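You operate a simulated robot arm through the tools that you are given. There is no shell and no other tool.

Carry out the task below with a simulated robot arm. There is one attempt and no reset: what you move stays moved.

Task
Demagnetise the small table's blue-sealed medium bearing, leave it on the meter and switch the demagnetiser off.
Fine: Red knob to ON, pass it slowly over the plate, lift it clear, knob back to OFF. Where these are worked on the way, their far stop is far enough and under half their travel is too little: red knob.

The check looks at the end state, three seconds after you hand in, the way a careful person would. Anything else that was tipped, shoved, dropped, spilled or broken makes it a failure.

Robot
A 7-joint arm with a fingered hand, fixed in place. Base frame: the origin is on the floor under the middle of its stand, x ahead of it, y to its left, z up. Units: cm, degrees, N and s.
With the tool pointing down near the work surface it reaches from about 30 to 70 cm from the base axis. Its first joint turns from -69.0 to 172.0 degrees. Payload 3.4 kg.
The TCP is the grasp point between the finger pads, 2.5 cm short of the fingertips. In the tool frame z runs along the fingers and y along their closing line. The gripper opens to 8.8 cm; its body begins 2.9 cm behind the TCP. The gripper is a hand of 5 fingers: y runs from the thumb to the fingers, the wrist lies at [-1.3, -9.7, -16.2] in the tool frame.
Orientation is that of the tool frame in the base frame, as a unit quaternion [w, x, y, z]. With the fingers straight down and the wrist toward the robot, the tool's x, y and z point along [0, 1, 0], [1, 0, 0] and [0, 0, -1] of the base frame.

Tools
- The arm moves only by the tool play_rows. Its argument "motion" is text: rows parted by semicolons, each of 6 numbers parted by spaces: the shift along the tool's x, y, z in units of 400 mm (1.0 is 400 mm), then the turn, a rotation vector about the tool's x, y, z in units of 90 degrees (1.0 is 90 degrees). In form: x y z ax ay az; .... A call has 1 to 20 rows; each row is the pose to reach, as a shift and turn from the pose commanded when the call began, along the tool's axes at that moment. A call with a number of a shift or a turn outside -1 to 1 is refused whole. A row lasts 0.2 s, in which the tool goes at most 5 cm and 8.6 degrees; a call with a longer step from one row to the next is refused whole. Where a pose cannot be reached the arm comes as near as it can. A force on the tool above 40 N (or 10 N above the force at the start of the call, whichever is more), or a blocked arm, ends the call early, and 0.2 s more pass. In this call time passes only in rows, and 0.2 s behind the last. The reply holds the time, the measured pose of the TCP, the force on the tool along the base axes, the opening and the grip force, in the units named above and with some noise, with the torque about the TCP (base axes, N m) and any sound that the robot's microphone picked up.
- Cameras (640 x 400 px; columns grow to the right, rows downward): "scene" is fixed at [22.01, 50.14, 144.1]; the picture's right is [-0.92, -0.40, 0.00], its down [-0.15, 0.34, -0.93] and it looks along [0.37, -0.85, -0.37] (base axes); focal length 333 px, centre (320, 200). "wrist" rides on the gripper at [5.9, -7.9, -10.5] in the tool frame; the picture's right is [-0.73, 0.32, -0.61], its down [-0.62, -0.68, 0.38] and it looks along [-0.29, 0.66, 0.70] (tool axes); focal length 234 px, centre (320, 200). There is no depth. A picture from a camera that has moved, and an enlarged one, comes with that camera's place and axes in the base frame and with its lens.
- grab_frame(camera): a new picture of that camera. No time passes.
- lift_body(by): slides the trunk up (or, below 0, down) by that many cm; the arm rides with it, the base frame stays. It gives what a move gives, with no picture.
- curl_fingers(index, middle, ring, little, thumb_bend, thumb_turn): sets how far each is bent, from 0 (flat) to 1 (curled in); at 0.3 the hand is open as for a grip, at 0.7 the pads meet at the TCP. One left out holds its place. A second passes; each finger stops where it meets its share of the squeeze, and holds until it gets a number again. It is the only way to open and close the hand. It gives what a move gives, with no picture; readings hold the bend of each and the force on index, middle, ring, little, thumb and palm. thumb_turn goes from beside the hand (0) to across from the fingers (1), as for a grip.
- inspect(camera, box): a new picture of the part [left, top, right, bottom] of that camera's present view, enlarged. No time passes.
- job_done(): hands the job in; it is judged then, once.

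Places have to be worked out from the pictures, the camera data and where the tool is seen. Open the gripper and draw the arm clear of the work before you hand the job in, unless the task says otherwise.

The tools are called after "Request:" by a JSON object that holds its "method" and its "body". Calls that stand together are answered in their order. play_rows: Moves the arm, as the interface text tells. Its arguments: {"type":"object","properties":{"motion":{"type":"string"}},"required":["motion"]} The other tools are called the same way: lift_body (by) moves the trunk up or down; curl_fingers (index, middle, ring, little, thumb_bend, thumb_turn) moves the fingers one by one; grab_frame (camera) takes a picture; inspect (camera, box) takes an enlarged picture of a part of a camera's view; job_done () hands the job in.

At the start:

```text
t: 0.0
tool_pos: [36.0, -16.61, 123.42]
ee_rot: [0.0, 0.708, 0.706, 0.0]
force: [0.2, -0.7, 0.0]
torque: [-0.04, -0.03, 0.01]
grip_width: 8.75
gripper_force: 0.1
shape: jaw
bend: [0.3, 0.3, 0.3, 0.3, 0.3, 0.98]
finger forces: [0.1, 0.0, 0.0, 0.1, 0.1, 0.0]
trunk travel left (down, up): [-70.0, 24.0]
```

scene: 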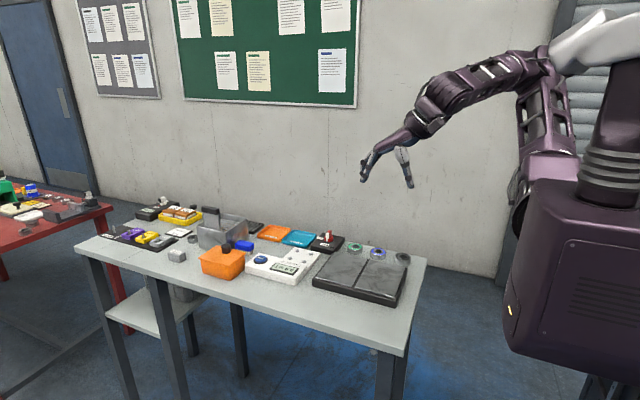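
wrist: 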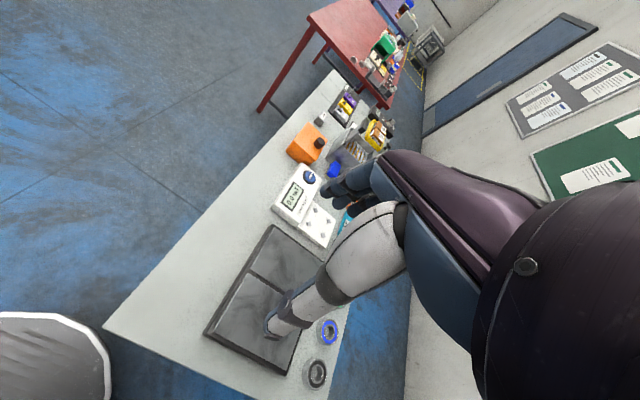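

I start by looking closely at the table to identify the objects: bearings, demagnetiser plate, red knob and meter.

Request:
{"method": "inspect", "body": {"camera": "scene", "box": [220, 200, 440, 330]}}

Request:
{"method": "inspect", "body": {"camera": "scene", "box": [70, 180, 290, 310]}}

Request:
{"method": "inspect", "body": {"camera": "wrist", "box": [180, 80, 420, 400]}}

```text
2.91 times, centred on (330, 265) of scene
camera zoom: at [22.01, 50.14, 144.1], right [-0.92, -0.4, 0.0], down [-0.15, 0.34, -0.93], along [0.37, -0.85, -0.37], focal length 968 px, centre (291, 11)
```

zoom: 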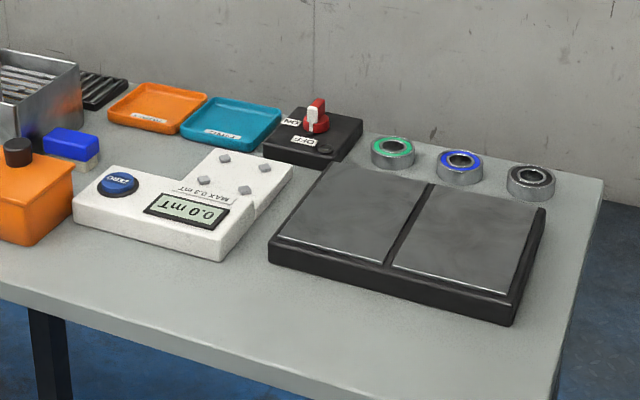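

```text
2.91 times, centred on (180, 245) of scene
camera zoom: at [22.01, 50.14, 144.1], right [-0.92, -0.4, 0.0], down [-0.15, 0.34, -0.93], along [0.37, -0.85, -0.37], focal length 968 px, centre (727, 69)
```

zoom: 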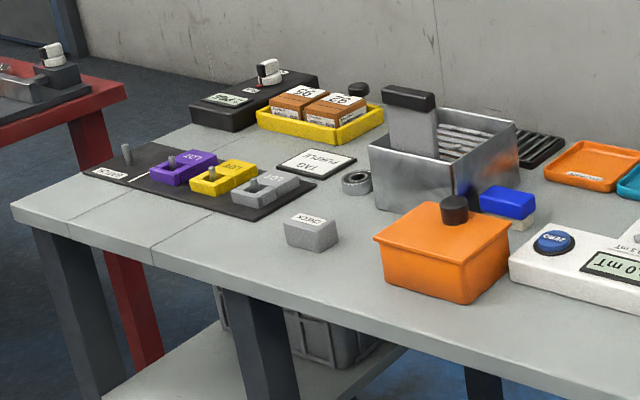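

```text
1.25 times, centred on (300, 240) of wrist
camera zoom: at [28.1, -10.73, 133.79], right [0.32, -0.73, 0.61], down [-0.68, -0.62, -0.38], along [0.66, -0.29, -0.7], focal length 293 px, centre (345, 150)
```

zoom: 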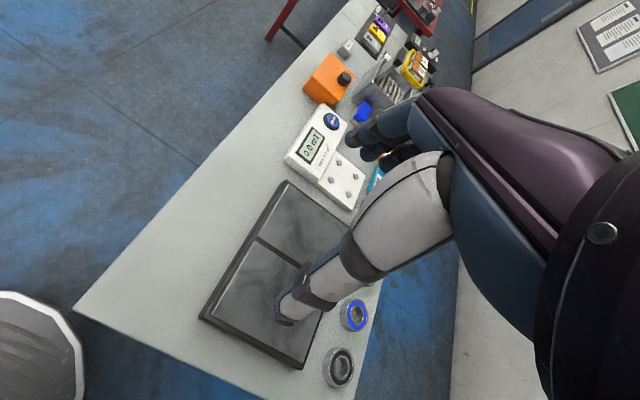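

The blue-sealed bearing triangulates to about (42.6, -45, 87), the knob box to about (60, -44), the meter pad to about (64, -32), and the plate centre to about (43, -29). I zoom in on knob, bearings and meter for detail before moving.

Request:
{"method": "inspect", "body": {"camera": "scene", "box": [300, 225, 360, 262]}}

Request:
{"method": "inspect", "body": {"camera": "scene", "box": [340, 230, 420, 280]}}

Request:
{"method": "inspect", "body": {"camera": "scene", "box": [240, 235, 340, 297]}}

Request:
{"method": "inspect", "body": {"camera": "scene", "box": [300, 230, 440, 318]}}

```text
10.67 times, centred on (330, 244) of scene
camera zoom: at [22.01, 50.14, 144.1], right [-0.92, -0.4, 0.0], down [-0.15, 0.34, -0.93], along [0.37, -0.85, -0.37], focal length 3548 px, centre (213, -264)
```

zoom: 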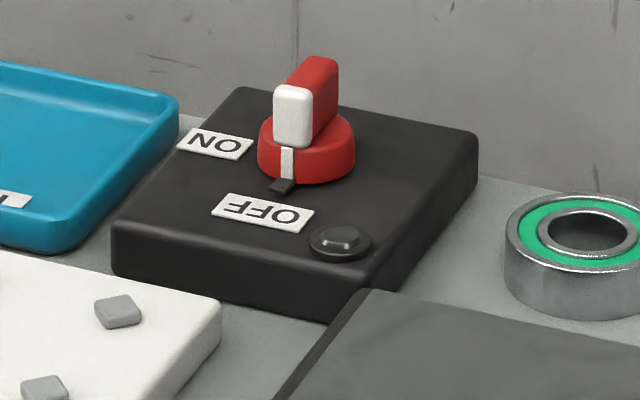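

```text
8.00 times, centred on (380, 255) of scene
camera zoom: at [22.01, 50.14, 144.1], right [-0.92, -0.4, 0.0], down [-0.15, 0.34, -0.93], along [0.37, -0.85, -0.37], focal length 2661 px, centre (-160, -240)
```

zoom: 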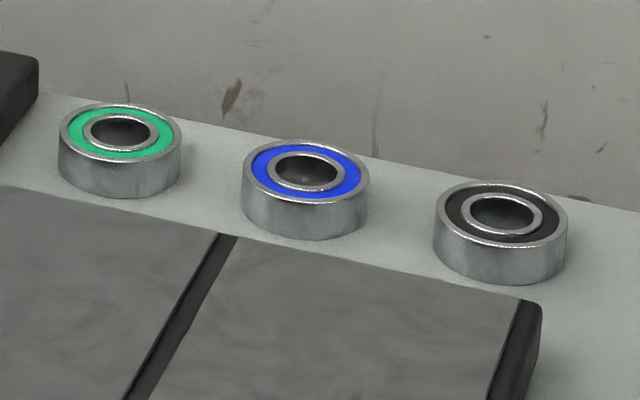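

```text
6.40 times, centred on (290, 266) of scene
camera zoom: at [22.01, 50.14, 144.1], right [-0.92, -0.4, 0.0], down [-0.15, 0.34, -0.93], along [0.37, -0.85, -0.37], focal length 2129 px, centre (512, -222)
```

zoom: 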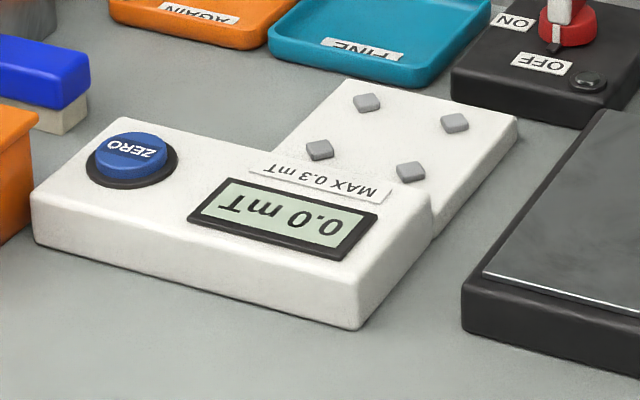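

```text
4.55 times, centred on (370, 274) of scene
camera zoom: at [22.01, 50.14, 144.1], right [-0.92, -0.4, 0.0], down [-0.15, 0.34, -0.93], along [0.37, -0.85, -0.37], focal length 1512 px, centre (93, -136)
```

zoom: 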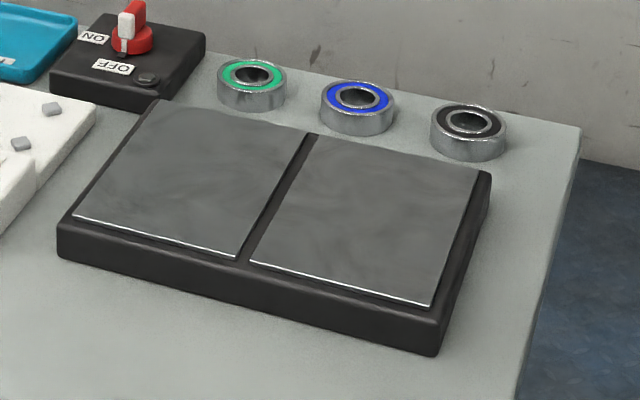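

The knob pointer points to +y (OFF); the ON label lies on its +x side, so it needs about a 90° clockwise turn seen from above. I move the hand to a viewpoint above the black bearing side to see things with the wrist camera.

Request:
{"method": "play_rows", "body": {"motion": "-0.073 0.005 0.06 0 0 0; -0.146 0.0095 0.12 0 0 0; -0.22 0.0143 0.18 0 0 0; -0.293 0.019 0.239 0 0 0; -0.366 0.024 0.299 0 0 0; -0.44 0.0285 0.3585 0 0 0; -0.513 0.033 0.418 0 0 0; -0.586 0.038 0.478 0 0 0; -0.66 0.043 0.538 0 0 0; -0.7325 0.0475 0.5975 0 0 0"}}

```text
t: 2.2
tool_pos: [37.84, -46.04, 99.45]
ee_rot: [0.0, 0.708, 0.706, 0.001]
force: [0.1, 0.5, -0.3]
torque: [0.02, -0.03, -0.05]
grip_width: 8.78
gripper_force: 0.1
shape: jaw
bend: [0.3, 0.3, 0.3, 0.3, 0.3, 0.98]
finger forces: [0.0, 0.0, 0.0, 0.0, 0.0, 0.0]
trunk travel left (down, up): [-70.0, 24.0]
```

The move arrived at the commanded place. Now I look with both cameras.

Request:
{"method": "grab_frame", "body": {"camera": "wrist"}}

Request:
{"method": "grab_frame", "body": {"camera": "scene"}}

```text
taken
camera wrist: at [30.08, -40.23, 109.82], right [0.32, -0.73, 0.61], down [-0.68, -0.62, -0.38], along [0.66, -0.29, -0.7], focal length 234 px, centre (320, 200)
```

wrist: 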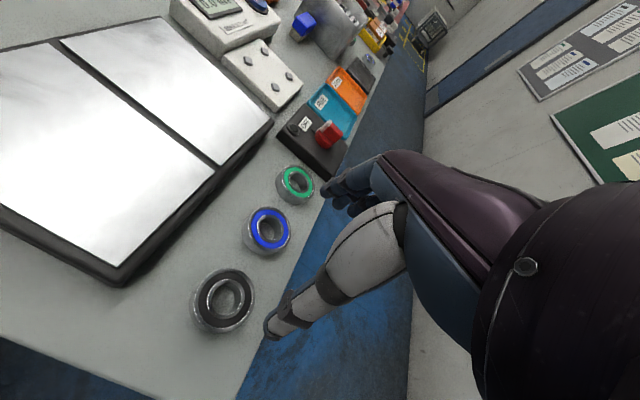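

```text
taken
```

scene: 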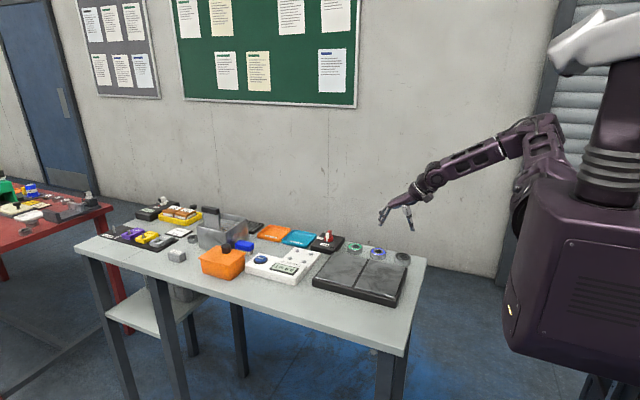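

I can see all bearings, the knob box and meter pads in the wrist view. I enlarge parts for accurate pixel positions.

Request:
{"method": "inspect", "body": {"camera": "wrist", "box": [180, 150, 340, 350]}}

Request:
{"method": "inspect", "body": {"camera": "wrist", "box": [200, 20, 380, 200]}}

Request:
{"method": "inspect", "body": {"camera": "scene", "box": [340, 180, 460, 280]}}

```text
2.00 times, centred on (260, 250) of wrist
camera zoom: at [30.08, -40.23, 109.82], right [0.32, -0.73, 0.61], down [-0.68, -0.62, -0.38], along [0.66, -0.29, -0.7], focal length 468 px, centre (440, 100)
```

zoom: 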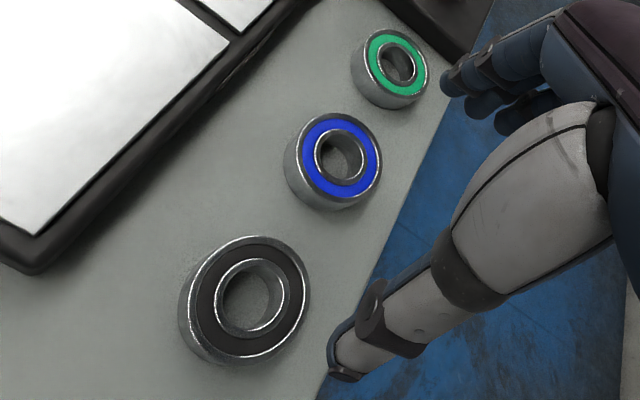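

```text
2.22 times, centred on (290, 110) of wrist
camera zoom: at [30.08, -40.23, 109.82], right [0.32, -0.73, 0.61], down [-0.68, -0.62, -0.38], along [0.66, -0.29, -0.7], focal length 520 px, centre (387, 400)
```

zoom: 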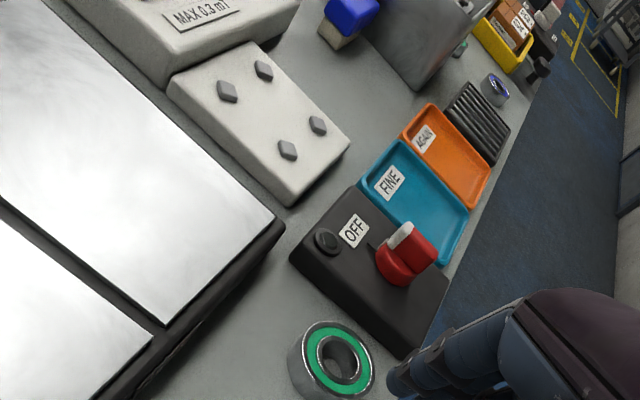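

```text
4.00 times, centred on (400, 230) of scene
camera zoom: at [22.01, 50.14, 144.1], right [-0.92, -0.4, 0.0], down [-0.15, 0.34, -0.93], along [0.37, -0.85, -0.37], focal length 1330 px, centre (0, 80)
```

zoom: 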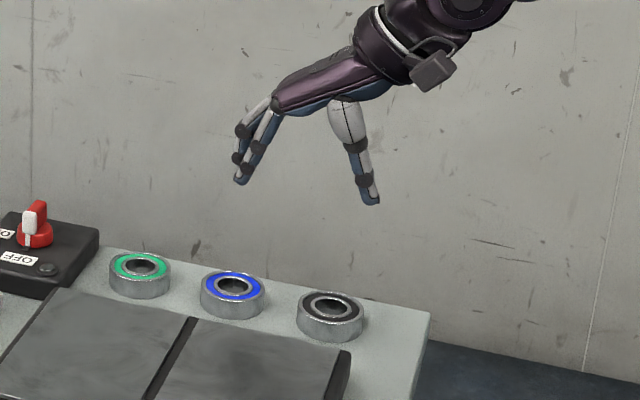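

There is another ring near the metal bin, so I check whether it is also blue-sealed before choosing.

Request:
{"method": "inspect", "body": {"camera": "wrist", "box": [300, 0, 440, 90]}}

Request:
{"method": "inspect", "body": {"camera": "scene", "box": [150, 200, 270, 275]}}

Request:
{"method": "inspect", "body": {"camera": "scene", "box": [0, 160, 130, 241]}}

```text
4.44 times, centred on (370, 45) of wrist
camera zoom: at [30.08, -40.23, 109.82], right [0.32, -0.73, 0.61], down [-0.68, -0.62, -0.38], along [0.66, -0.29, -0.7], focal length 1041 px, centre (98, 889)
```

zoom: 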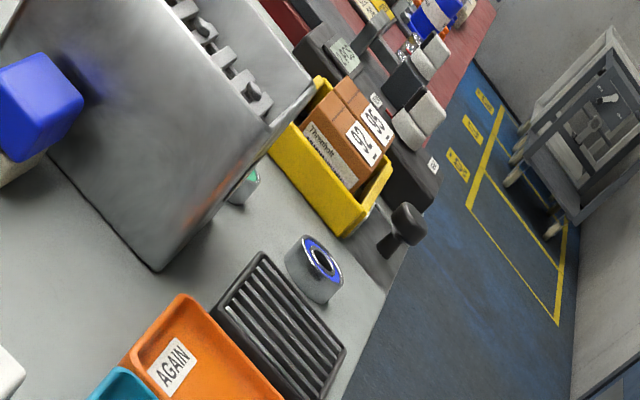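

```text
5.33 times, centred on (210, 238) of scene
camera zoom: at [22.01, 50.14, 144.1], right [-0.92, -0.4, 0.0], down [-0.15, 0.34, -0.93], along [0.37, -0.85, -0.37], focal length 1774 px, centre (907, 0)
```

zoom: 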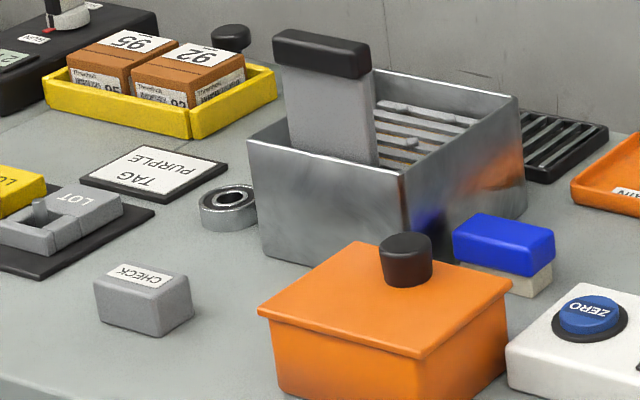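

```text
4.92 times, centred on (65, 200) of scene
camera zoom: at [22.01, 50.14, 144.1], right [-0.92, -0.4, 0.0], down [-0.15, 0.34, -0.93], along [0.37, -0.85, -0.37], focal length 1637 px, centre (1575, 198)
```

zoom: 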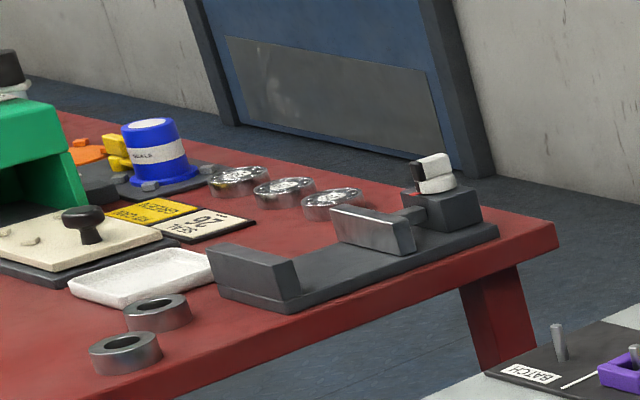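

The blue ring behind the bin is smaller (~4 cm) and far out of reach (x≈107); the one by the plate (~5.3 cm) at about (43.0, -45.6), top z≈87.5, is the target. Now I enlarge the knob and the meter pads to locate them.

Request:
{"method": "inspect", "body": {"camera": "wrist", "box": [290, 95, 370, 145]}}

Request:
{"method": "inspect", "body": {"camera": "wrist", "box": [220, 0, 320, 120]}}

Request:
{"method": "inspect", "body": {"camera": "wrist", "box": [0, 0, 300, 300]}}

```text
8.00 times, centred on (330, 120) of wrist
camera zoom: at [30.08, -40.23, 109.82], right [0.32, -0.73, 0.61], down [-0.68, -0.62, -0.38], along [0.66, -0.29, -0.7], focal length 1873 px, centre (240, 840)
```

zoom: 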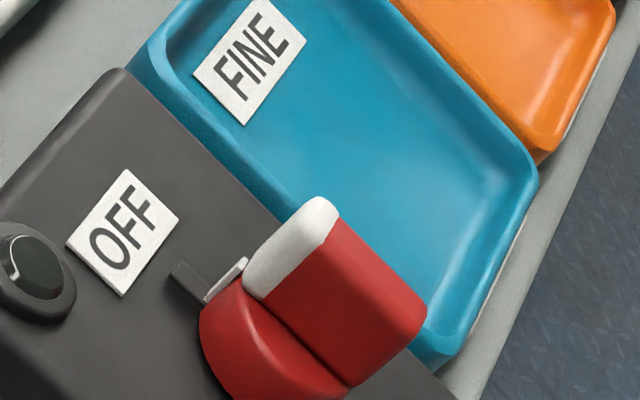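

```text
3.33 times, centred on (270, 60) of wrist
camera zoom: at [30.08, -40.23, 109.82], right [0.32, -0.73, 0.61], down [-0.68, -0.62, -0.38], along [0.66, -0.29, -0.7], focal length 781 px, centre (487, 667)
```

zoom: 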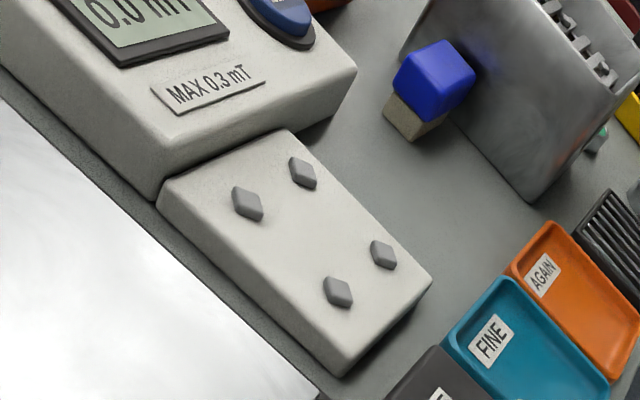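

```text
1.33 times, centred on (150, 150) of wrist
camera zoom: at [30.08, -40.23, 109.82], right [0.32, -0.73, 0.61], down [-0.68, -0.62, -0.38], along [0.66, -0.29, -0.7], focal length 312 px, centre (547, 267)
```

zoom: 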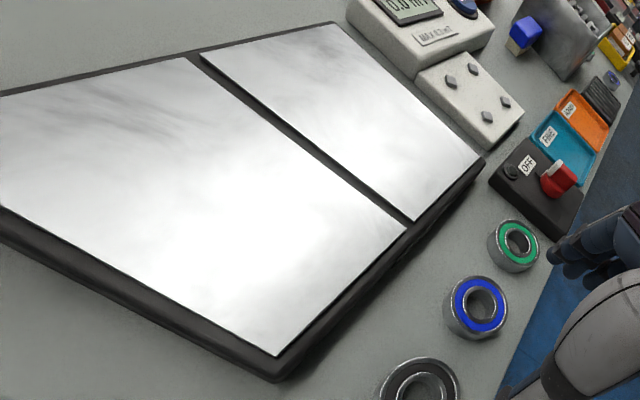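

Estimates: knob axis ≈ (60.9, -45.4), paddle z 89.5–91.8; meter pads centre ≈ (65.2, -32.5), z≈87.5. Knob and meter are near the reach limit, so I'll want the trunk lower. I look at the hand geometry first.

Request:
{"method": "inspect", "body": {"camera": "scene", "box": [370, 170, 450, 240]}}

Request:
{"method": "inspect", "body": {"camera": "scene", "box": [400, 0, 640, 240]}}

```text
5.71 times, centred on (410, 205) of scene
camera zoom: at [22.01, 50.14, 144.1], right [-0.92, -0.4, 0.0], down [-0.15, 0.34, -0.93], along [0.37, -0.85, -0.37], focal length 1900 px, centre (-194, 171)
```

zoom: 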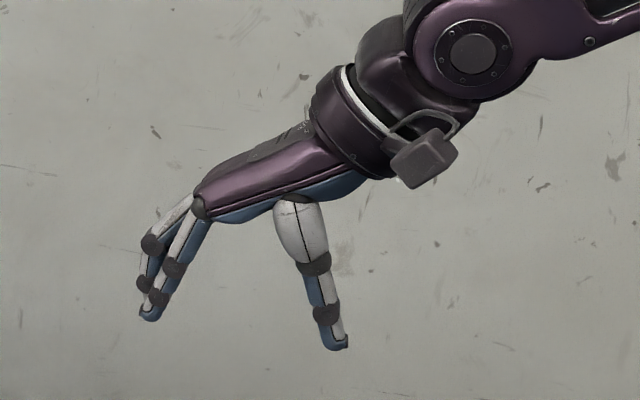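

```text
1.67 times, centred on (520, 120) of scene
camera zoom: at [22.01, 50.14, 144.1], right [-0.92, -0.4, 0.0], down [-0.15, 0.34, -0.93], along [0.37, -0.85, -0.37], focal length 554 px, centre (-13, 333)
```

zoom: 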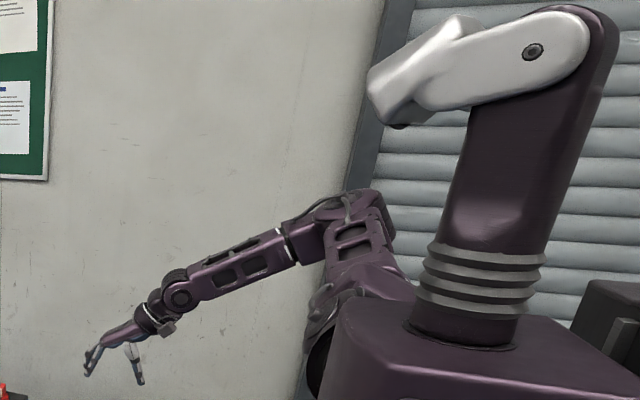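

Hand geometry is clear: thumb on the robot side, fingers far side, with thumb tip reaching ~3.4 cm below the TCP when open. I move above the knob at a safe height to see how the hand lines up with the paddle.

Request:
{"method": "play_rows", "body": {"motion": "0.002 0.072 0.0 0 0 0; 0.004 0.144 0.0 0 0 0; 0.006 0.216 0.0 0 0 0; 0.008 0.288 0.0 0 0 0; 0.01 0.36 0.0 0 0 0; 0.012 0.432 0.0 0 0 0; 0.014 0.504 0.0 0 0 0; 0.016 0.575 0.0 0 0 0"}}

```text
t: 4.0
tool_pos: [60.9, -45.16, 99.44]
ee_rot: [0.0, 0.707, 0.707, -0.001]
force: [-0.2, 0.8, 0.2]
torque: [-0.01, 0.04, -0.03]
grip_width: 8.77
gripper_force: 0.1
shape: jaw
bend: [0.3, 0.3, 0.3, 0.3, 0.3, 0.98]
finger forces: [0.1, 0.0, 0.0, 0.0, 0.0, 0.1]
trunk travel left (down, up): [-70.0, 24.0]
```

The pose was reached without trouble, so reach is fine here. I look from both cameras.

Request:
{"method": "grab_frame", "body": {"camera": "wrist"}}

Request:
{"method": "inspect", "body": {"camera": "scene", "box": [290, 180, 390, 260]}}

```text
taken
camera wrist: at [53.18, -39.33, 109.9], right [0.32, -0.73, 0.61], down [-0.68, -0.62, -0.38], along [0.66, -0.29, -0.7], focal length 234 px, centre (320, 200)
```

wrist: 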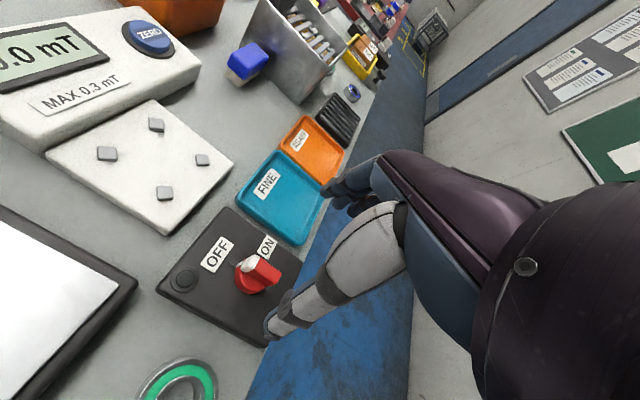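

```text
5.00 times, centred on (340, 220) of scene
camera zoom: at [22.01, 50.14, 144.1], right [-0.92, -0.4, 0.0], down [-0.15, 0.34, -0.93], along [0.37, -0.85, -0.37], focal length 1663 px, centre (220, 100)
```

zoom: 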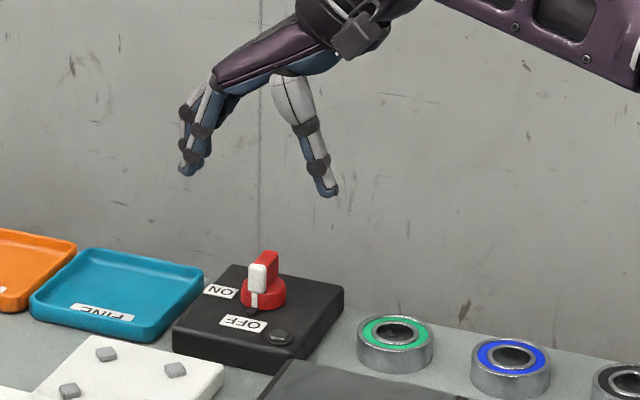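

I enlarge the knob in this closer wrist view to refine its axis.

Request:
{"method": "inspect", "body": {"camera": "wrist", "box": [200, 220, 320, 320]}}

Request:
{"method": "inspect", "body": {"camera": "wrist", "box": [30, 90, 250, 250]}}

```text
4.00 times, centred on (260, 270) of wrist
camera zoom: at [53.18, -39.33, 109.9], right [0.32, -0.73, 0.61], down [-0.68, -0.62, -0.38], along [0.66, -0.29, -0.7], focal length 937 px, centre (560, -80)
```

zoom: 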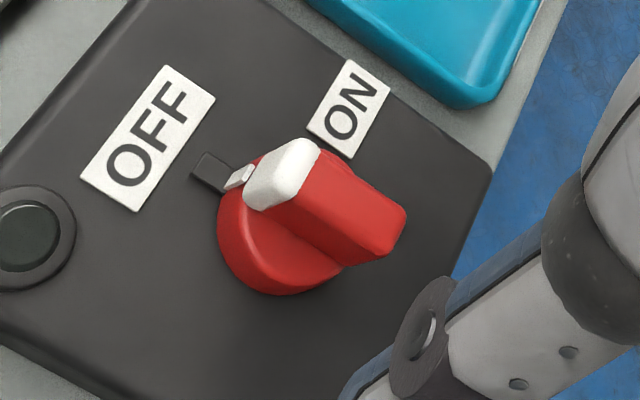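

```text
2.50 times, centred on (140, 170) of wrist
camera zoom: at [53.18, -39.33, 109.9], right [0.32, -0.73, 0.61], down [-0.68, -0.62, -0.38], along [0.66, -0.29, -0.7], focal length 585 px, centre (770, 275)
```

zoom: 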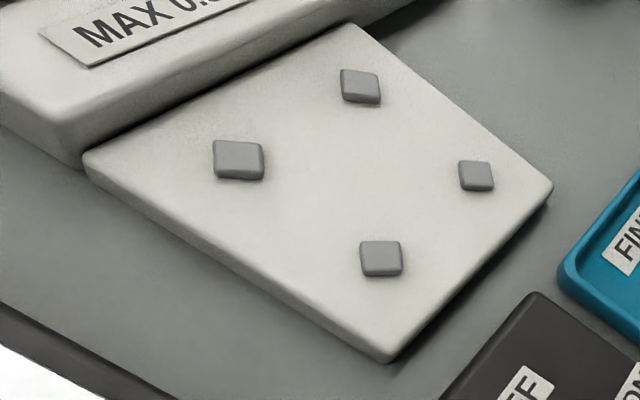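

The axis estimate (≈60.8, -45.4) is confirmed. I test a partial closing in free air above the knob to see where the finger and thumb tips go.

Request:
{"method": "curl_fingers", "body": {"index": 0.62, "middle": 0.62, "ring": 0.3, "little": 0.3, "thumb_bend": 0.62, "thumb_turn": 1.0}}

```text
t: 5.0
tool_pos: [60.85, -45.25, 99.57]
ee_rot: [0.0, 0.708, 0.707, 0.0]
force: [0.4, 0.6, -0.2]
torque: [-0.01, -0.02, -0.02]
grip_width: 1.58
gripper_force: 0.0
shape: fingers
bend: [0.62, 0.62, 0.3, 0.3, 0.62, 1.0]
finger forces: [0.1, 0.1, 0.0, 0.0, 0.0, 0.0]
trunk travel left (down, up): [-70.0, 24.0]
```

At 0.62 the opening reads 1.58 cm, a bit wider than the paddle. I look at tip positions.

Request:
{"method": "inspect", "body": {"camera": "scene", "box": [300, 180, 380, 260]}}

Request:
{"method": "inspect", "body": {"camera": "wrist", "box": [200, 100, 440, 340]}}

```text
5.00 times, centred on (340, 220) of scene
camera zoom: at [22.01, 50.14, 144.1], right [-0.92, -0.4, 0.0], down [-0.15, 0.34, -0.93], along [0.37, -0.85, -0.37], focal length 1663 px, centre (220, 100)
```

zoom: 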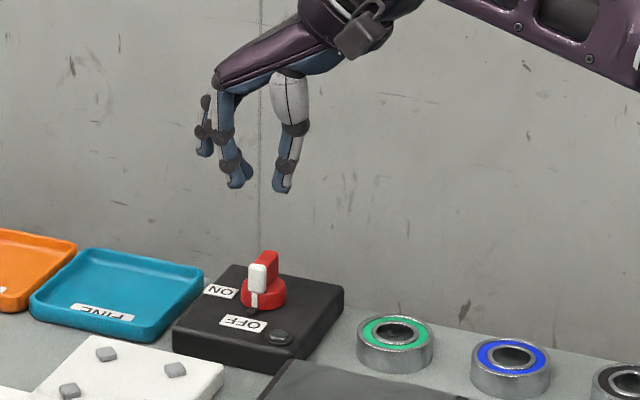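

```text
1.67 times, centred on (320, 220) of wrist
camera zoom: at [53.03, -39.42, 109.91], right [0.32, -0.73, 0.61], down [-0.68, -0.62, -0.38], along [0.66, -0.29, -0.7], focal length 390 px, centre (320, 167)
```

zoom: 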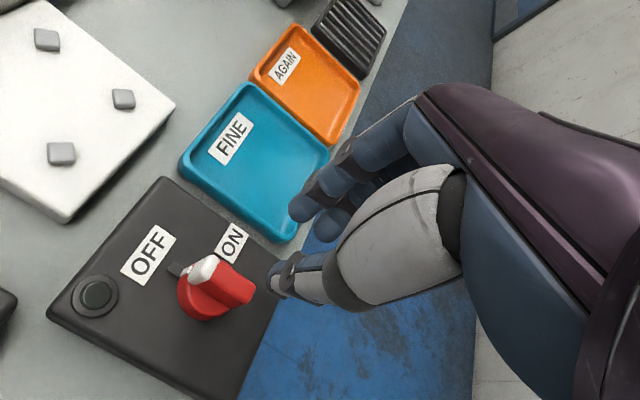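

Tips end about 2.6 cm below the TCP and the gap lines up with the paddle. I set the fingers slightly wider (0.53), then descend so the tips straddle the paddle just above the disc.

Request:
{"method": "curl_fingers", "body": {"index": 0.53, "middle": 0.53, "thumb_bend": 0.53}}

Request:
{"method": "play_rows", "body": {"motion": "0 0 0.03 0 0 0; 0 0 0.06 0 0 0; 0 0 0.09 0 0 0; 0 0 0.115 0 0 0; 0 0 0.13 0 0 0; 0 0 0.14 0 0 0"}}

Request:
{"method": "inspect", "body": {"camera": "scene", "box": [300, 200, 360, 260]}}

Request:
{"method": "inspect", "body": {"camera": "wrist", "box": [200, 140, 360, 300]}}

```text
t: 6.0
tool_pos: [60.82, -45.3, 99.54]
ee_rot: [-0.001, 0.708, 0.706, 0.0]
force: [-0.6, 0.3, 0.2]
torque: [0.01, -0.02, 0.0]
grip_width: 3.44
gripper_force: 0.1
shape: fingers
bend: [0.53, 0.53, 0.3, 0.3, 0.53, 1.0]
finger forces: [0.0, 0.0, 0.0, 0.1, 0.0, 0.0]
trunk travel left (down, up): [-70.0, 24.0]
```

```text
t: 7.4
tool_pos: [60.78, -45.14, 93.74]
ee_rot: [0.0, 0.707, 0.707, 0.0]
force: [0.1, -0.7, 0.3]
torque: [0.02, 0.01, -0.01]
grip_width: 3.46
gripper_force: 0.1
shape: fingers
bend: [0.53, 0.53, 0.3, 0.3, 0.53, 1.0]
finger forces: [0.1, 0.0, 0.0, 0.0, 0.0, 0.1]
trunk travel left (down, up): [-70.0, 24.0]
```

```text
6.67 times, centred on (330, 230) of scene
camera zoom: at [22.01, 50.14, 144.1], right [-0.92, -0.4, 0.0], down [-0.15, 0.34, -0.93], along [0.37, -0.85, -0.37], focal length 2217 px, centre (253, 0)
```

zoom: 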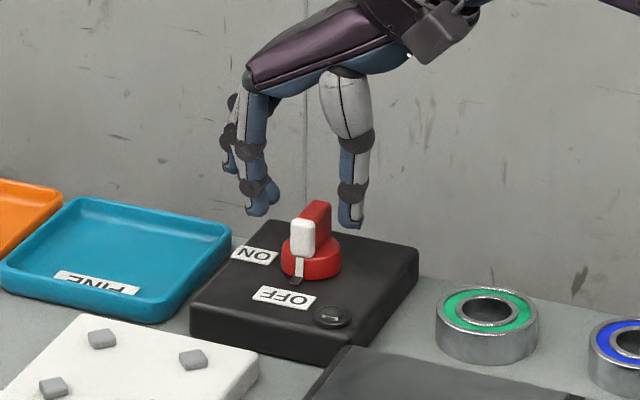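

```text
2.50 times, centred on (280, 220) of wrist
camera zoom: at [53.02, -39.36, 104.23], right [0.32, -0.73, 0.61], down [-0.68, -0.62, -0.38], along [0.66, -0.29, -0.7], focal length 585 px, centre (420, 150)
```

zoom: 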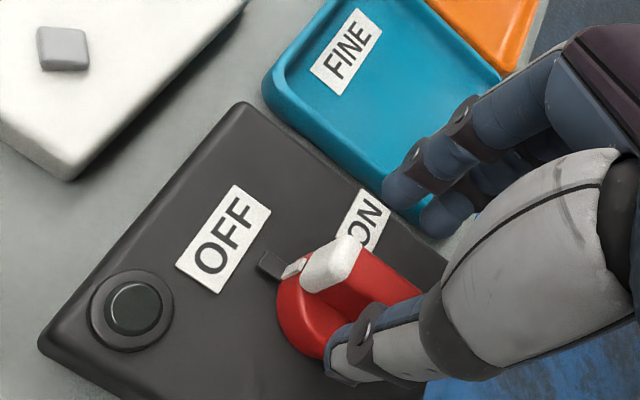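

Fingers straddle the paddle well, gap centred on it. I descend another 1.2 cm so tips sit just above the disc, then close gently.

Request:
{"method": "play_rows", "body": {"motion": "0 0 0.01 0 0 0; 0 0 0.02 0 0 0; 0 0 0.03 0 0 0"}}

Request:
{"method": "curl_fingers", "body": {"index": 0.68, "middle": 0.66, "thumb_bend": 0.68}}

Request:
{"method": "inspect", "body": {"camera": "scene", "box": [300, 200, 360, 260]}}

Request:
{"method": "inspect", "body": {"camera": "wrist", "box": [200, 140, 360, 300]}}

```text
t: 8.2
tool_pos: [60.82, -45.29, 92.68]
ee_rot: [0.0, 0.708, 0.706, 0.0]
force: [0.7, -0.3, 0.1]
torque: [0.03, 0.0, 0.0]
grip_width: 3.46
gripper_force: 0.2
shape: fingers
bend: [0.53, 0.53, 0.3, 0.3, 0.53, 1.0]
finger forces: [0.0, 0.0, 0.1, 0.0, 0.0, 0.0]
trunk travel left (down, up): [-70.0, 24.0]
```

```text
t: 9.2
tool_pos: [60.77, -45.24, 92.68]
ee_rot: [0.001, 0.707, 0.707, -0.001]
force: [-2.1, 0.1, -1.2]
torque: [0.0, 0.01, -0.01]
grip_width: 0.8
gripper_force: 1.3
shape: fingers
bend: [0.67, 0.66, 0.3, 0.3, 0.64, 1.0]
finger forces: [0.4, 0.0, 0.0, 0.0, 2.7, 0.1]
trunk travel left (down, up): [-70.0, 24.0]
```

```text
6.67 times, centred on (330, 230) of scene
camera zoom: at [22.01, 50.14, 144.1], right [-0.92, -0.4, 0.0], down [-0.15, 0.34, -0.93], along [0.37, -0.85, -0.37], focal length 2217 px, centre (253, 0)
```

zoom: 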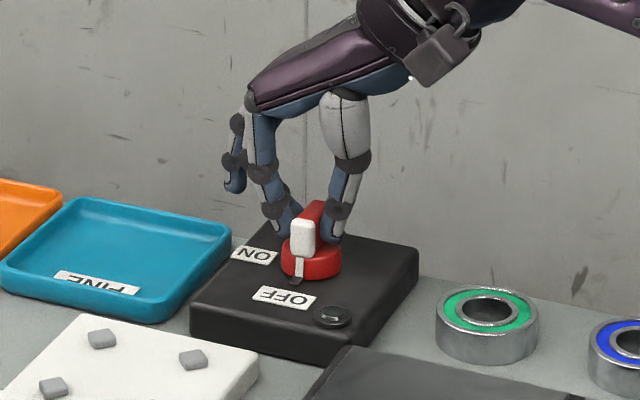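

```text
2.50 times, centred on (280, 220) of wrist
camera zoom: at [52.93, -39.4, 103.08], right [0.32, -0.73, 0.61], down [-0.68, -0.62, -0.38], along [0.66, -0.29, -0.7], focal length 585 px, centre (420, 150)
```

zoom: 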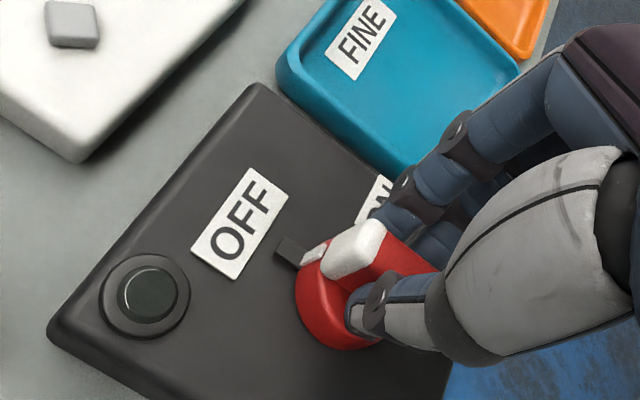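

Thumb and index hold the paddle (thumb 2.7 N). I firm up the grip before turning.

Request:
{"method": "curl_fingers", "body": {"index": 0.8, "middle": 0.8, "thumb_bend": 0.75}}

```text
t: 10.2
tool_pos: [60.86, -45.19, 92.55]
ee_rot: [0.0, 0.707, 0.707, 0.0]
force: [2.8, -0.5, -4.3]
torque: [0.0, 0.01, 0.01]
grip_width: 0.56
gripper_force: 10.7
shape: fingers
bend: [0.74, 0.72, 0.3, 0.3, 0.65, 1.0]
finger forces: [6.2, 6.6, 0.0, 0.0, 10.1, 0.0]
trunk travel left (down, up): [-70.0, 24.0]
```

The grip is firm (index 6.2, middle 6.6, thumb 10.1 N). I turn the hand clockwise seen from above (about +tool z), first 45°, watching the force.

Request:
{"method": "play_rows", "body": {"motion": "0 0 0 0 0 0.08; 0 0 0 0 0 0.16; 0 0 0 0 0 0.24; 0 0 0 0 0 0.32; 0 0 0 0 0 0.40; 0 0 0 0 0 0.48"}}

Request:
{"method": "inspect", "body": {"camera": "scene", "box": [300, 200, 360, 260]}}

```text
t: 11.6
tool_pos: [60.79, -45.44, 92.49]
ee_rot: [-0.001, 0.919, 0.394, 0.0]
force: [1.0, -6.8, -4.3]
torque: [-0.09, -0.02, 0.05]
grip_width: 0.55
gripper_force: 11.7
shape: fingers
bend: [0.74, 0.72, 0.3, 0.3, 0.66, 1.0]
finger forces: [7.0, 8.0, 0.0, 0.1, 9.0, 0.0]
trunk travel left (down, up): [-70.0, 24.0]
```

```text
6.67 times, centred on (330, 230) of scene
camera zoom: at [22.01, 50.14, 144.1], right [-0.92, -0.4, 0.0], down [-0.15, 0.34, -0.93], along [0.37, -0.85, -0.37], focal length 2217 px, centre (253, 0)
```

zoom: 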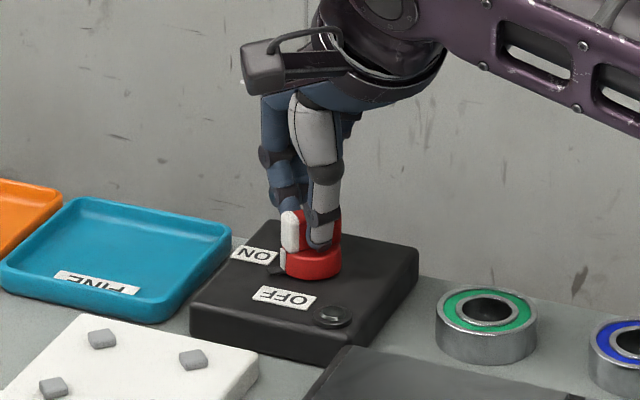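

The knob turns with the hand at low force. I continue to the full 90° and slightly beyond.

Request:
{"method": "play_rows", "body": {"motion": "0 0 0 0 0 0.08; 0 0 0 0 0 0.16; 0 0 0 0 0 0.24; 0 0 0 0 0 0.32; 0 0 0 0 0 0.40; 0 0 0 0 0 0.48; 0 0 0 0 0 0.53"}}

Request:
{"method": "inspect", "body": {"camera": "scene", "box": [300, 200, 360, 260]}}

Request:
{"method": "grab_frame", "body": {"camera": "wrist"}}

```text
t: 13.2
tool_pos: [60.66, -45.35, 92.49]
ee_rot: [-0.002, 1.0, -0.009, 0.0]
force: [-1.3, -13.1, -5.3]
torque: [-0.26, 0.04, 0.05]
grip_width: 0.54
gripper_force: 13.2
shape: fingers
bend: [0.74, 0.72, 0.3, 0.3, 0.67, 1.0]
finger forces: [9.0, 10.9, 0.1, 0.1, 6.7, 0.0]
trunk travel left (down, up): [-70.0, 24.0]
```

```text
6.67 times, centred on (330, 230) of scene
camera zoom: at [22.01, 50.14, 144.1], right [-0.92, -0.4, 0.0], down [-0.15, 0.34, -0.93], along [0.37, -0.85, -0.37], focal length 2217 px, centre (253, 0)
```

zoom: 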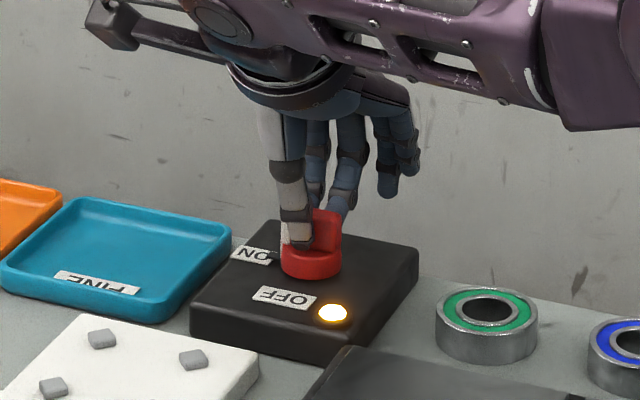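

```text
taken
camera wrist: at [66.72, -37.71, 103.02], right [-0.73, -0.31, 0.61], down [-0.61, 0.69, -0.38], along [-0.3, -0.65, -0.7], focal length 234 px, centre (320, 200)
```

wrist: 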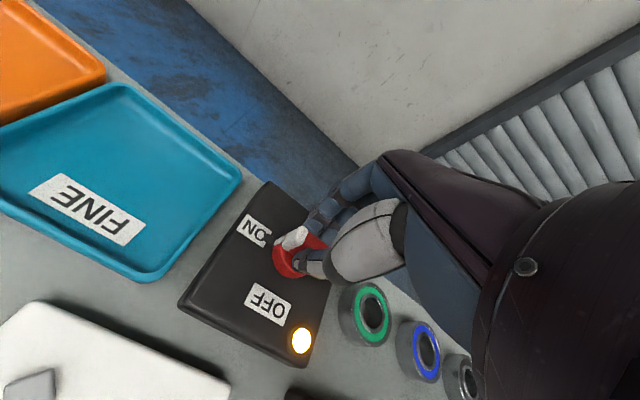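

The indicator lamp lit: the demagnetiser is ON. I release the paddle and rise straight up.

Request:
{"method": "curl_fingers", "body": {"index": 0.5, "middle": 0.5, "thumb_bend": 0.5}}

Request:
{"method": "play_rows", "body": {"motion": "0 0 -0.04 0 0 0; 0 0 -0.09 0 0 0; 0 0 -0.14 0 0 0; 0 0 -0.18 0 0 0"}}

Request:
{"method": "inspect", "body": {"camera": "scene", "box": [290, 190, 420, 280]}}

Request:
{"method": "grab_frame", "body": {"camera": "wrist"}}

```text
t: 14.2
tool_pos: [60.74, -45.1, 92.83]
ee_rot: [-0.001, 1.0, -0.008, 0.0]
force: [0.0, 0.5, -0.3]
torque: [-0.01, -0.01, -0.02]
grip_width: 4.11
gripper_force: 0.0
shape: fingers
bend: [0.5, 0.5, 0.3, 0.3, 0.5, 1.0]
finger forces: [0.1, 0.0, 0.1, 0.0, 0.0, 0.1]
trunk travel left (down, up): [-70.0, 24.0]
```

```text
t: 15.2
tool_pos: [61.36, -45.54, 99.91]
ee_rot: [-0.001, 1.0, -0.008, -0.001]
force: [-0.2, -0.5, -0.1]
torque: [0.03, 0.02, 0.05]
grip_width: 4.13
gripper_force: 0.0
shape: fingers
bend: [0.5, 0.5, 0.3, 0.3, 0.5, 1.0]
finger forces: [0.0, 0.0, 0.0, 0.0, 0.0, 0.0]
out of reach, approached as far as the arm can: row 3, 4
trunk travel left (down, up): [-70.0, 24.0]
```

```text
4.44 times, centred on (355, 235) of scene
camera zoom: at [22.01, 50.14, 144.1], right [-0.92, -0.4, 0.0], down [-0.15, 0.34, -0.93], along [0.37, -0.85, -0.37], focal length 1478 px, centre (164, 44)
```

zoom: 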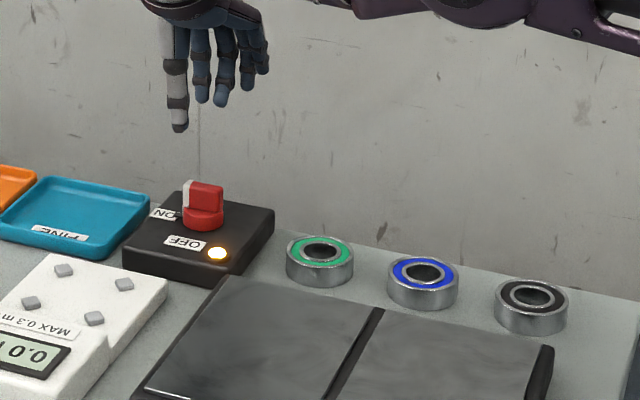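

```text
taken
camera wrist: at [67.51, -37.78, 110.31], right [-0.73, -0.31, 0.61], down [-0.61, 0.69, -0.38], along [-0.3, -0.65, -0.7], focal length 234 px, centre (320, 200)
```

wrist: 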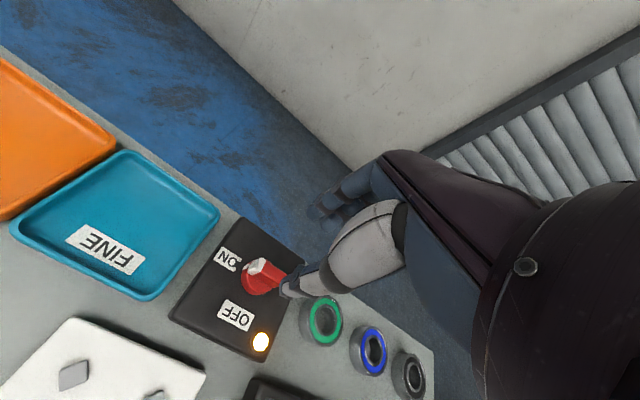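

Knob is ON (lamp lit, pointer to +x). Now I move over to above the blue bearing, keeping this orientation so that the fingers close along y, with neighbours on either side in x untouched.

Request:
{"method": "play_rows", "body": {"motion": "-0.06 0 0 0 0 0; -0.13 0 0 0 0 0; -0.2 0 0 0 0 0; -0.27 0 0 0 0 0; -0.34 0 0 0 0 0; -0.4 0 0 0 0 0; -0.434 0 0 0 0 0"}}

Request:
{"method": "curl_fingers", "body": {"index": 0.4, "middle": 0.4, "ring": 0.2, "little": 0.2, "thumb_bend": 0.4}}

Request:
{"method": "grab_frame", "body": {"camera": "wrist"}}

Request:
{"method": "inspect", "body": {"camera": "scene", "box": [330, 190, 430, 280]}}

```text
t: 16.8
tool_pos: [58.13, -52.44, 98.04]
ee_rot: [-0.001, 1.0, -0.007, 0.0]
force: [-0.4, -0.2, 0.0]
torque: [0.03, 0.03, 0.0]
grip_width: 4.13
gripper_force: 0.0
shape: fingers
bend: [0.5, 0.5, 0.3, 0.3, 0.5, 1.0]
finger forces: [0.0, 0.1, 0.0, 0.1, 0.0, 0.0]
out of reach, approached as far as the arm can: row 1, 2, 3, 4, 5, 6, 7
trunk travel left (down, up): [-70.0, 24.0]
```

```text
t: 17.8
tool_pos: [57.98, -52.48, 98.07]
ee_rot: [0.0, 1.0, -0.009, 0.0]
force: [0.2, -0.2, -0.2]
torque: [0.03, 0.01, 0.02]
grip_width: 6.29
gripper_force: 0.1
shape: fingers
bend: [0.4, 0.4, 0.2, 0.2, 0.4, 0.99]
finger forces: [0.1, 0.1, 0.0, 0.1, 0.0, 0.1]
trunk travel left (down, up): [-70.0, 24.0]
```

```text
taken
camera wrist: at [64.19, -44.81, 108.48], right [-0.73, -0.31, 0.61], down [-0.61, 0.69, -0.38], along [-0.3, -0.65, -0.7], focal length 234 px, centre (320, 200)
```

wrist: 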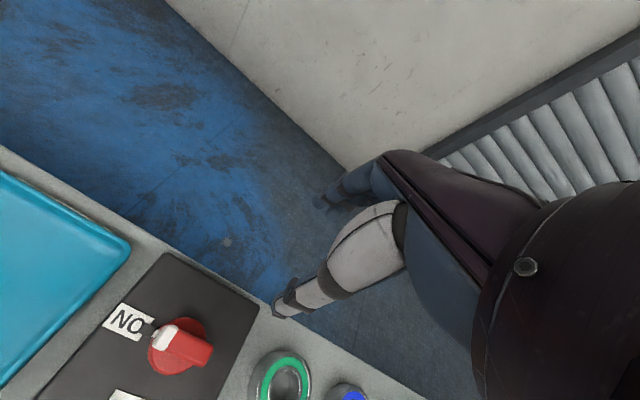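

```text
4.44 times, centred on (380, 235) of scene
camera zoom: at [22.01, 50.14, 144.1], right [-0.92, -0.4, 0.0], down [-0.15, 0.34, -0.93], along [0.37, -0.85, -0.37], focal length 1478 px, centre (53, 44)
```

zoom: 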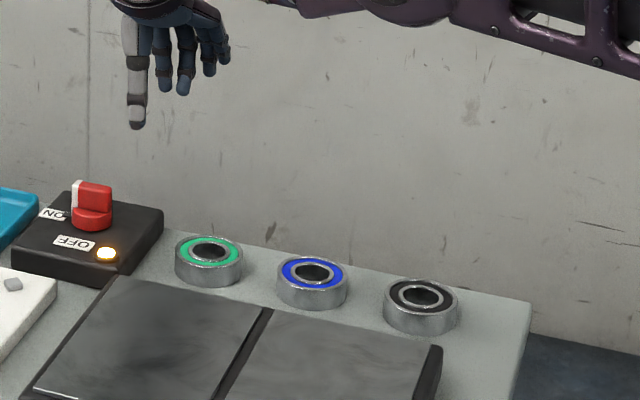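

At that wrist angle the arm can't follow to the bearing (joint limit). I turn the hand back by 45° (closing line diagonal, wrist toward the robot), which still clears the neighbouring bearings, and see where it settles.

Request:
{"method": "play_rows", "body": {"motion": "0 0 0 0 0 -0.07; 0 0 0 0 0 -0.14; 0 0 0 0 0 -0.21; 0 0 0 0 0 -0.28; 0 0 0 0 0 -0.35; 0 0 0 0 0 -0.42; 0 0 0 0 0 -0.5"}}

```text
t: 19.4
tool_pos: [61.28, -54.36, 97.65]
ee_rot: [-0.001, 0.927, 0.375, -0.001]
force: [0.3, -0.2, -0.5]
torque: [0.01, -0.03, -0.02]
grip_width: 6.32
gripper_force: 0.2
shape: fingers
bend: [0.4, 0.4, 0.2, 0.2, 0.4, 0.99]
finger forces: [0.0, 0.0, 0.0, 0.0, 0.0, 0.0]
out of reach, approached as far as the arm can: row 1, 2, 3, 4, 5, 6, 7
trunk travel left (down, up): [-70.0, 24.0]
```

The arm is stretched too far out now (radius ~82 cm). I pull the hand straight back toward the robot, and up a little, to a comfortable pose.

Request:
{"method": "play_rows", "body": {"motion": "0 -0.06 -0.015 0 0 0; 0 -0.12 -0.03 0 0 0; 0 -0.18 -0.04 0 0 0; 0 -0.24 -0.05 0 0 0; 0 -0.3 -0.06 0 0 0; 0 -0.36 -0.07 0 0 0; 0 -0.42 -0.08 0 0 0; 0 -0.47 -0.08 0 0 0"}}

```text
t: 21.2
tool_pos: [64.18, -49.99, 99.9]
ee_rot: [0.0, 0.927, 0.375, 0.0]
force: [0.6, -0.3, 0.6]
torque: [-0.03, 0.02, 0.0]
grip_width: 6.28
gripper_force: 0.1
shape: fingers
bend: [0.4, 0.4, 0.2, 0.2, 0.4, 0.99]
finger forces: [0.0, 0.2, 0.0, 0.0, 0.0, 0.0]
out of reach, approached as far as the arm can: row 1, 2, 3, 4, 5, 6, 7, 8
trunk travel left (down, up): [-70.0, 24.0]
```

Still off target; I look at the arm's configuration before going on.

Request:
{"method": "grab_frame", "body": {"camera": "scene"}}

Request:
{"method": "inspect", "body": {"camera": "scene", "box": [300, 120, 640, 330]}}

```text
taken
```

scene: 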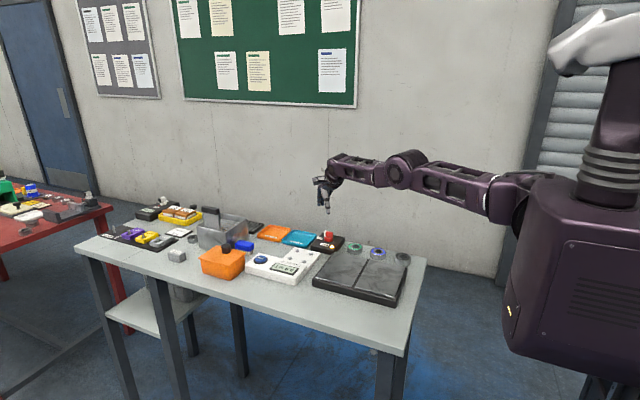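

```text
1.88 times, centred on (470, 225) of scene
camera zoom: at [22.01, 50.14, 144.1], right [-0.92, -0.4, 0.0], down [-0.15, 0.34, -0.93], along [0.37, -0.85, -0.37], focal length 626 px, centre (38, 153)
```

zoom: 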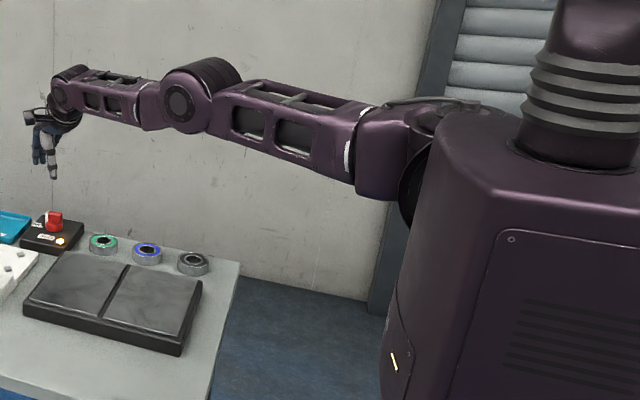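

The arm is nearly straight, so it's stuck at a stretched posture. I send a zero-shift row to learn whether the commanded pose equals where it stands now.

Request:
{"method": "play_rows", "body": {"motion": "0 0 0 0 0 0"}}

```text
t: 21.6
tool_pos: [64.25, -50.06, 99.82]
ee_rot: [0.0, 0.927, 0.375, 0.0]
force: [0.3, 0.0, 0.1]
torque: [0.0, -0.01, -0.01]
grip_width: 6.29
gripper_force: 0.0
shape: fingers
bend: [0.4, 0.4, 0.2, 0.2, 0.4, 0.99]
finger forces: [0.1, 0.0, 0.0, 0.1, 0.1, 0.1]
trunk travel left (down, up): [-70.0, 24.0]
```

Zero shift is fine, so the command equals the present pose. During the knob turn this same wrist angle worked at (60.8, -45.4, 92.5), so I go back toward that posture, staying above the knob.

Request:
{"method": "play_rows", "body": {"motion": "0.004 -0.025 0.02 0 0 0; 0.008 -0.05 0.04 0 0 0; 0.012 -0.075 0.06 0 0 0; 0.016 -0.1 0.08 0 0 0; 0.02 -0.125 0.095 0 0 0; 0.022 -0.145 0.105 0 0 0"}}

```text
t: 23.0
tool_pos: [64.9, -47.29, 94.92]
ee_rot: [-0.001, 0.927, 0.375, -0.001]
force: [-0.6, -0.3, 1.0]
torque: [0.0, 0.0, 0.01]
grip_width: 6.31
gripper_force: 0.0
shape: fingers
bend: [0.4, 0.4, 0.2, 0.2, 0.4, 0.99]
finger forces: [0.0, 0.0, 0.0, 0.0, 0.0, 0.0]
out of reach, approached as far as the arm can: row 1, 2, 3, 4, 5, 6
trunk travel left (down, up): [-70.0, 24.0]
```

It lags about 4 cm to +x, and the thumb is now close to the knob. I check the picture before anything else.

Request:
{"method": "inspect", "body": {"camera": "scene", "box": [290, 130, 450, 270]}}

Request:
{"method": "grab_frame", "body": {"camera": "wrist"}}

Request:
{"method": "inspect", "body": {"camera": "scene", "box": [300, 120, 640, 330]}}

```text
2.86 times, centred on (370, 200) of scene
camera zoom: at [22.01, 50.14, 144.1], right [-0.92, -0.4, 0.0], down [-0.15, 0.34, -0.93], along [0.37, -0.85, -0.37], focal length 950 px, centre (177, 200)
```

zoom: 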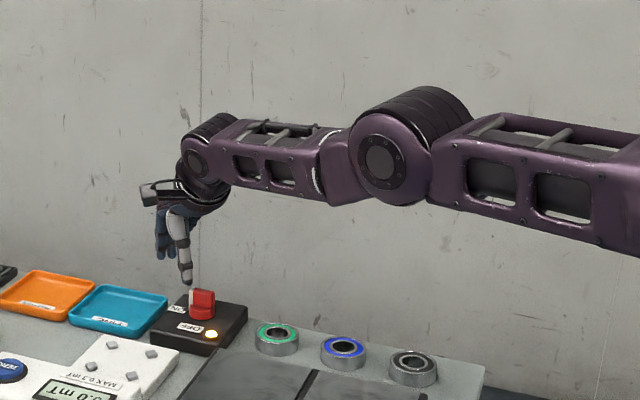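

```text
taken
camera wrist: at [63.76, -37.67, 105.43], right [-0.3, -0.74, 0.61], down [-0.92, 0.06, -0.38], along [0.25, -0.67, -0.7], focal length 234 px, centre (320, 200)
```

wrist: 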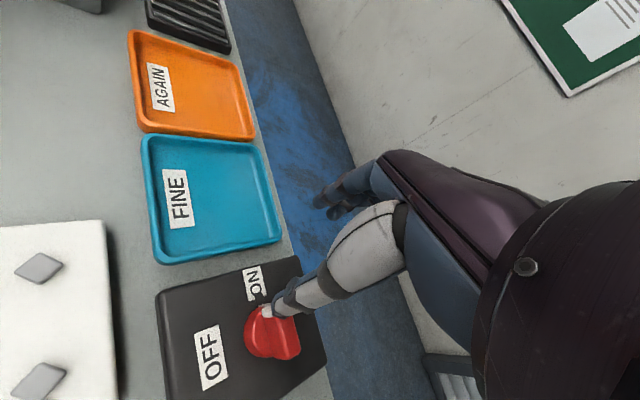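

```text
1.88 times, centred on (470, 225) of scene
camera zoom: at [22.01, 50.14, 144.1], right [-0.92, -0.4, 0.0], down [-0.15, 0.34, -0.93], along [0.37, -0.85, -0.37], focal length 626 px, centre (38, 153)
```

zoom: 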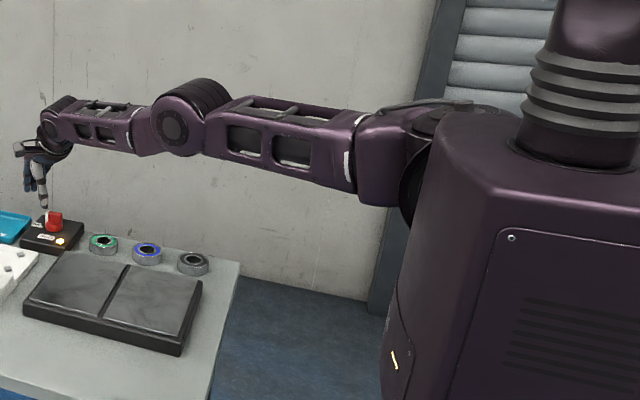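

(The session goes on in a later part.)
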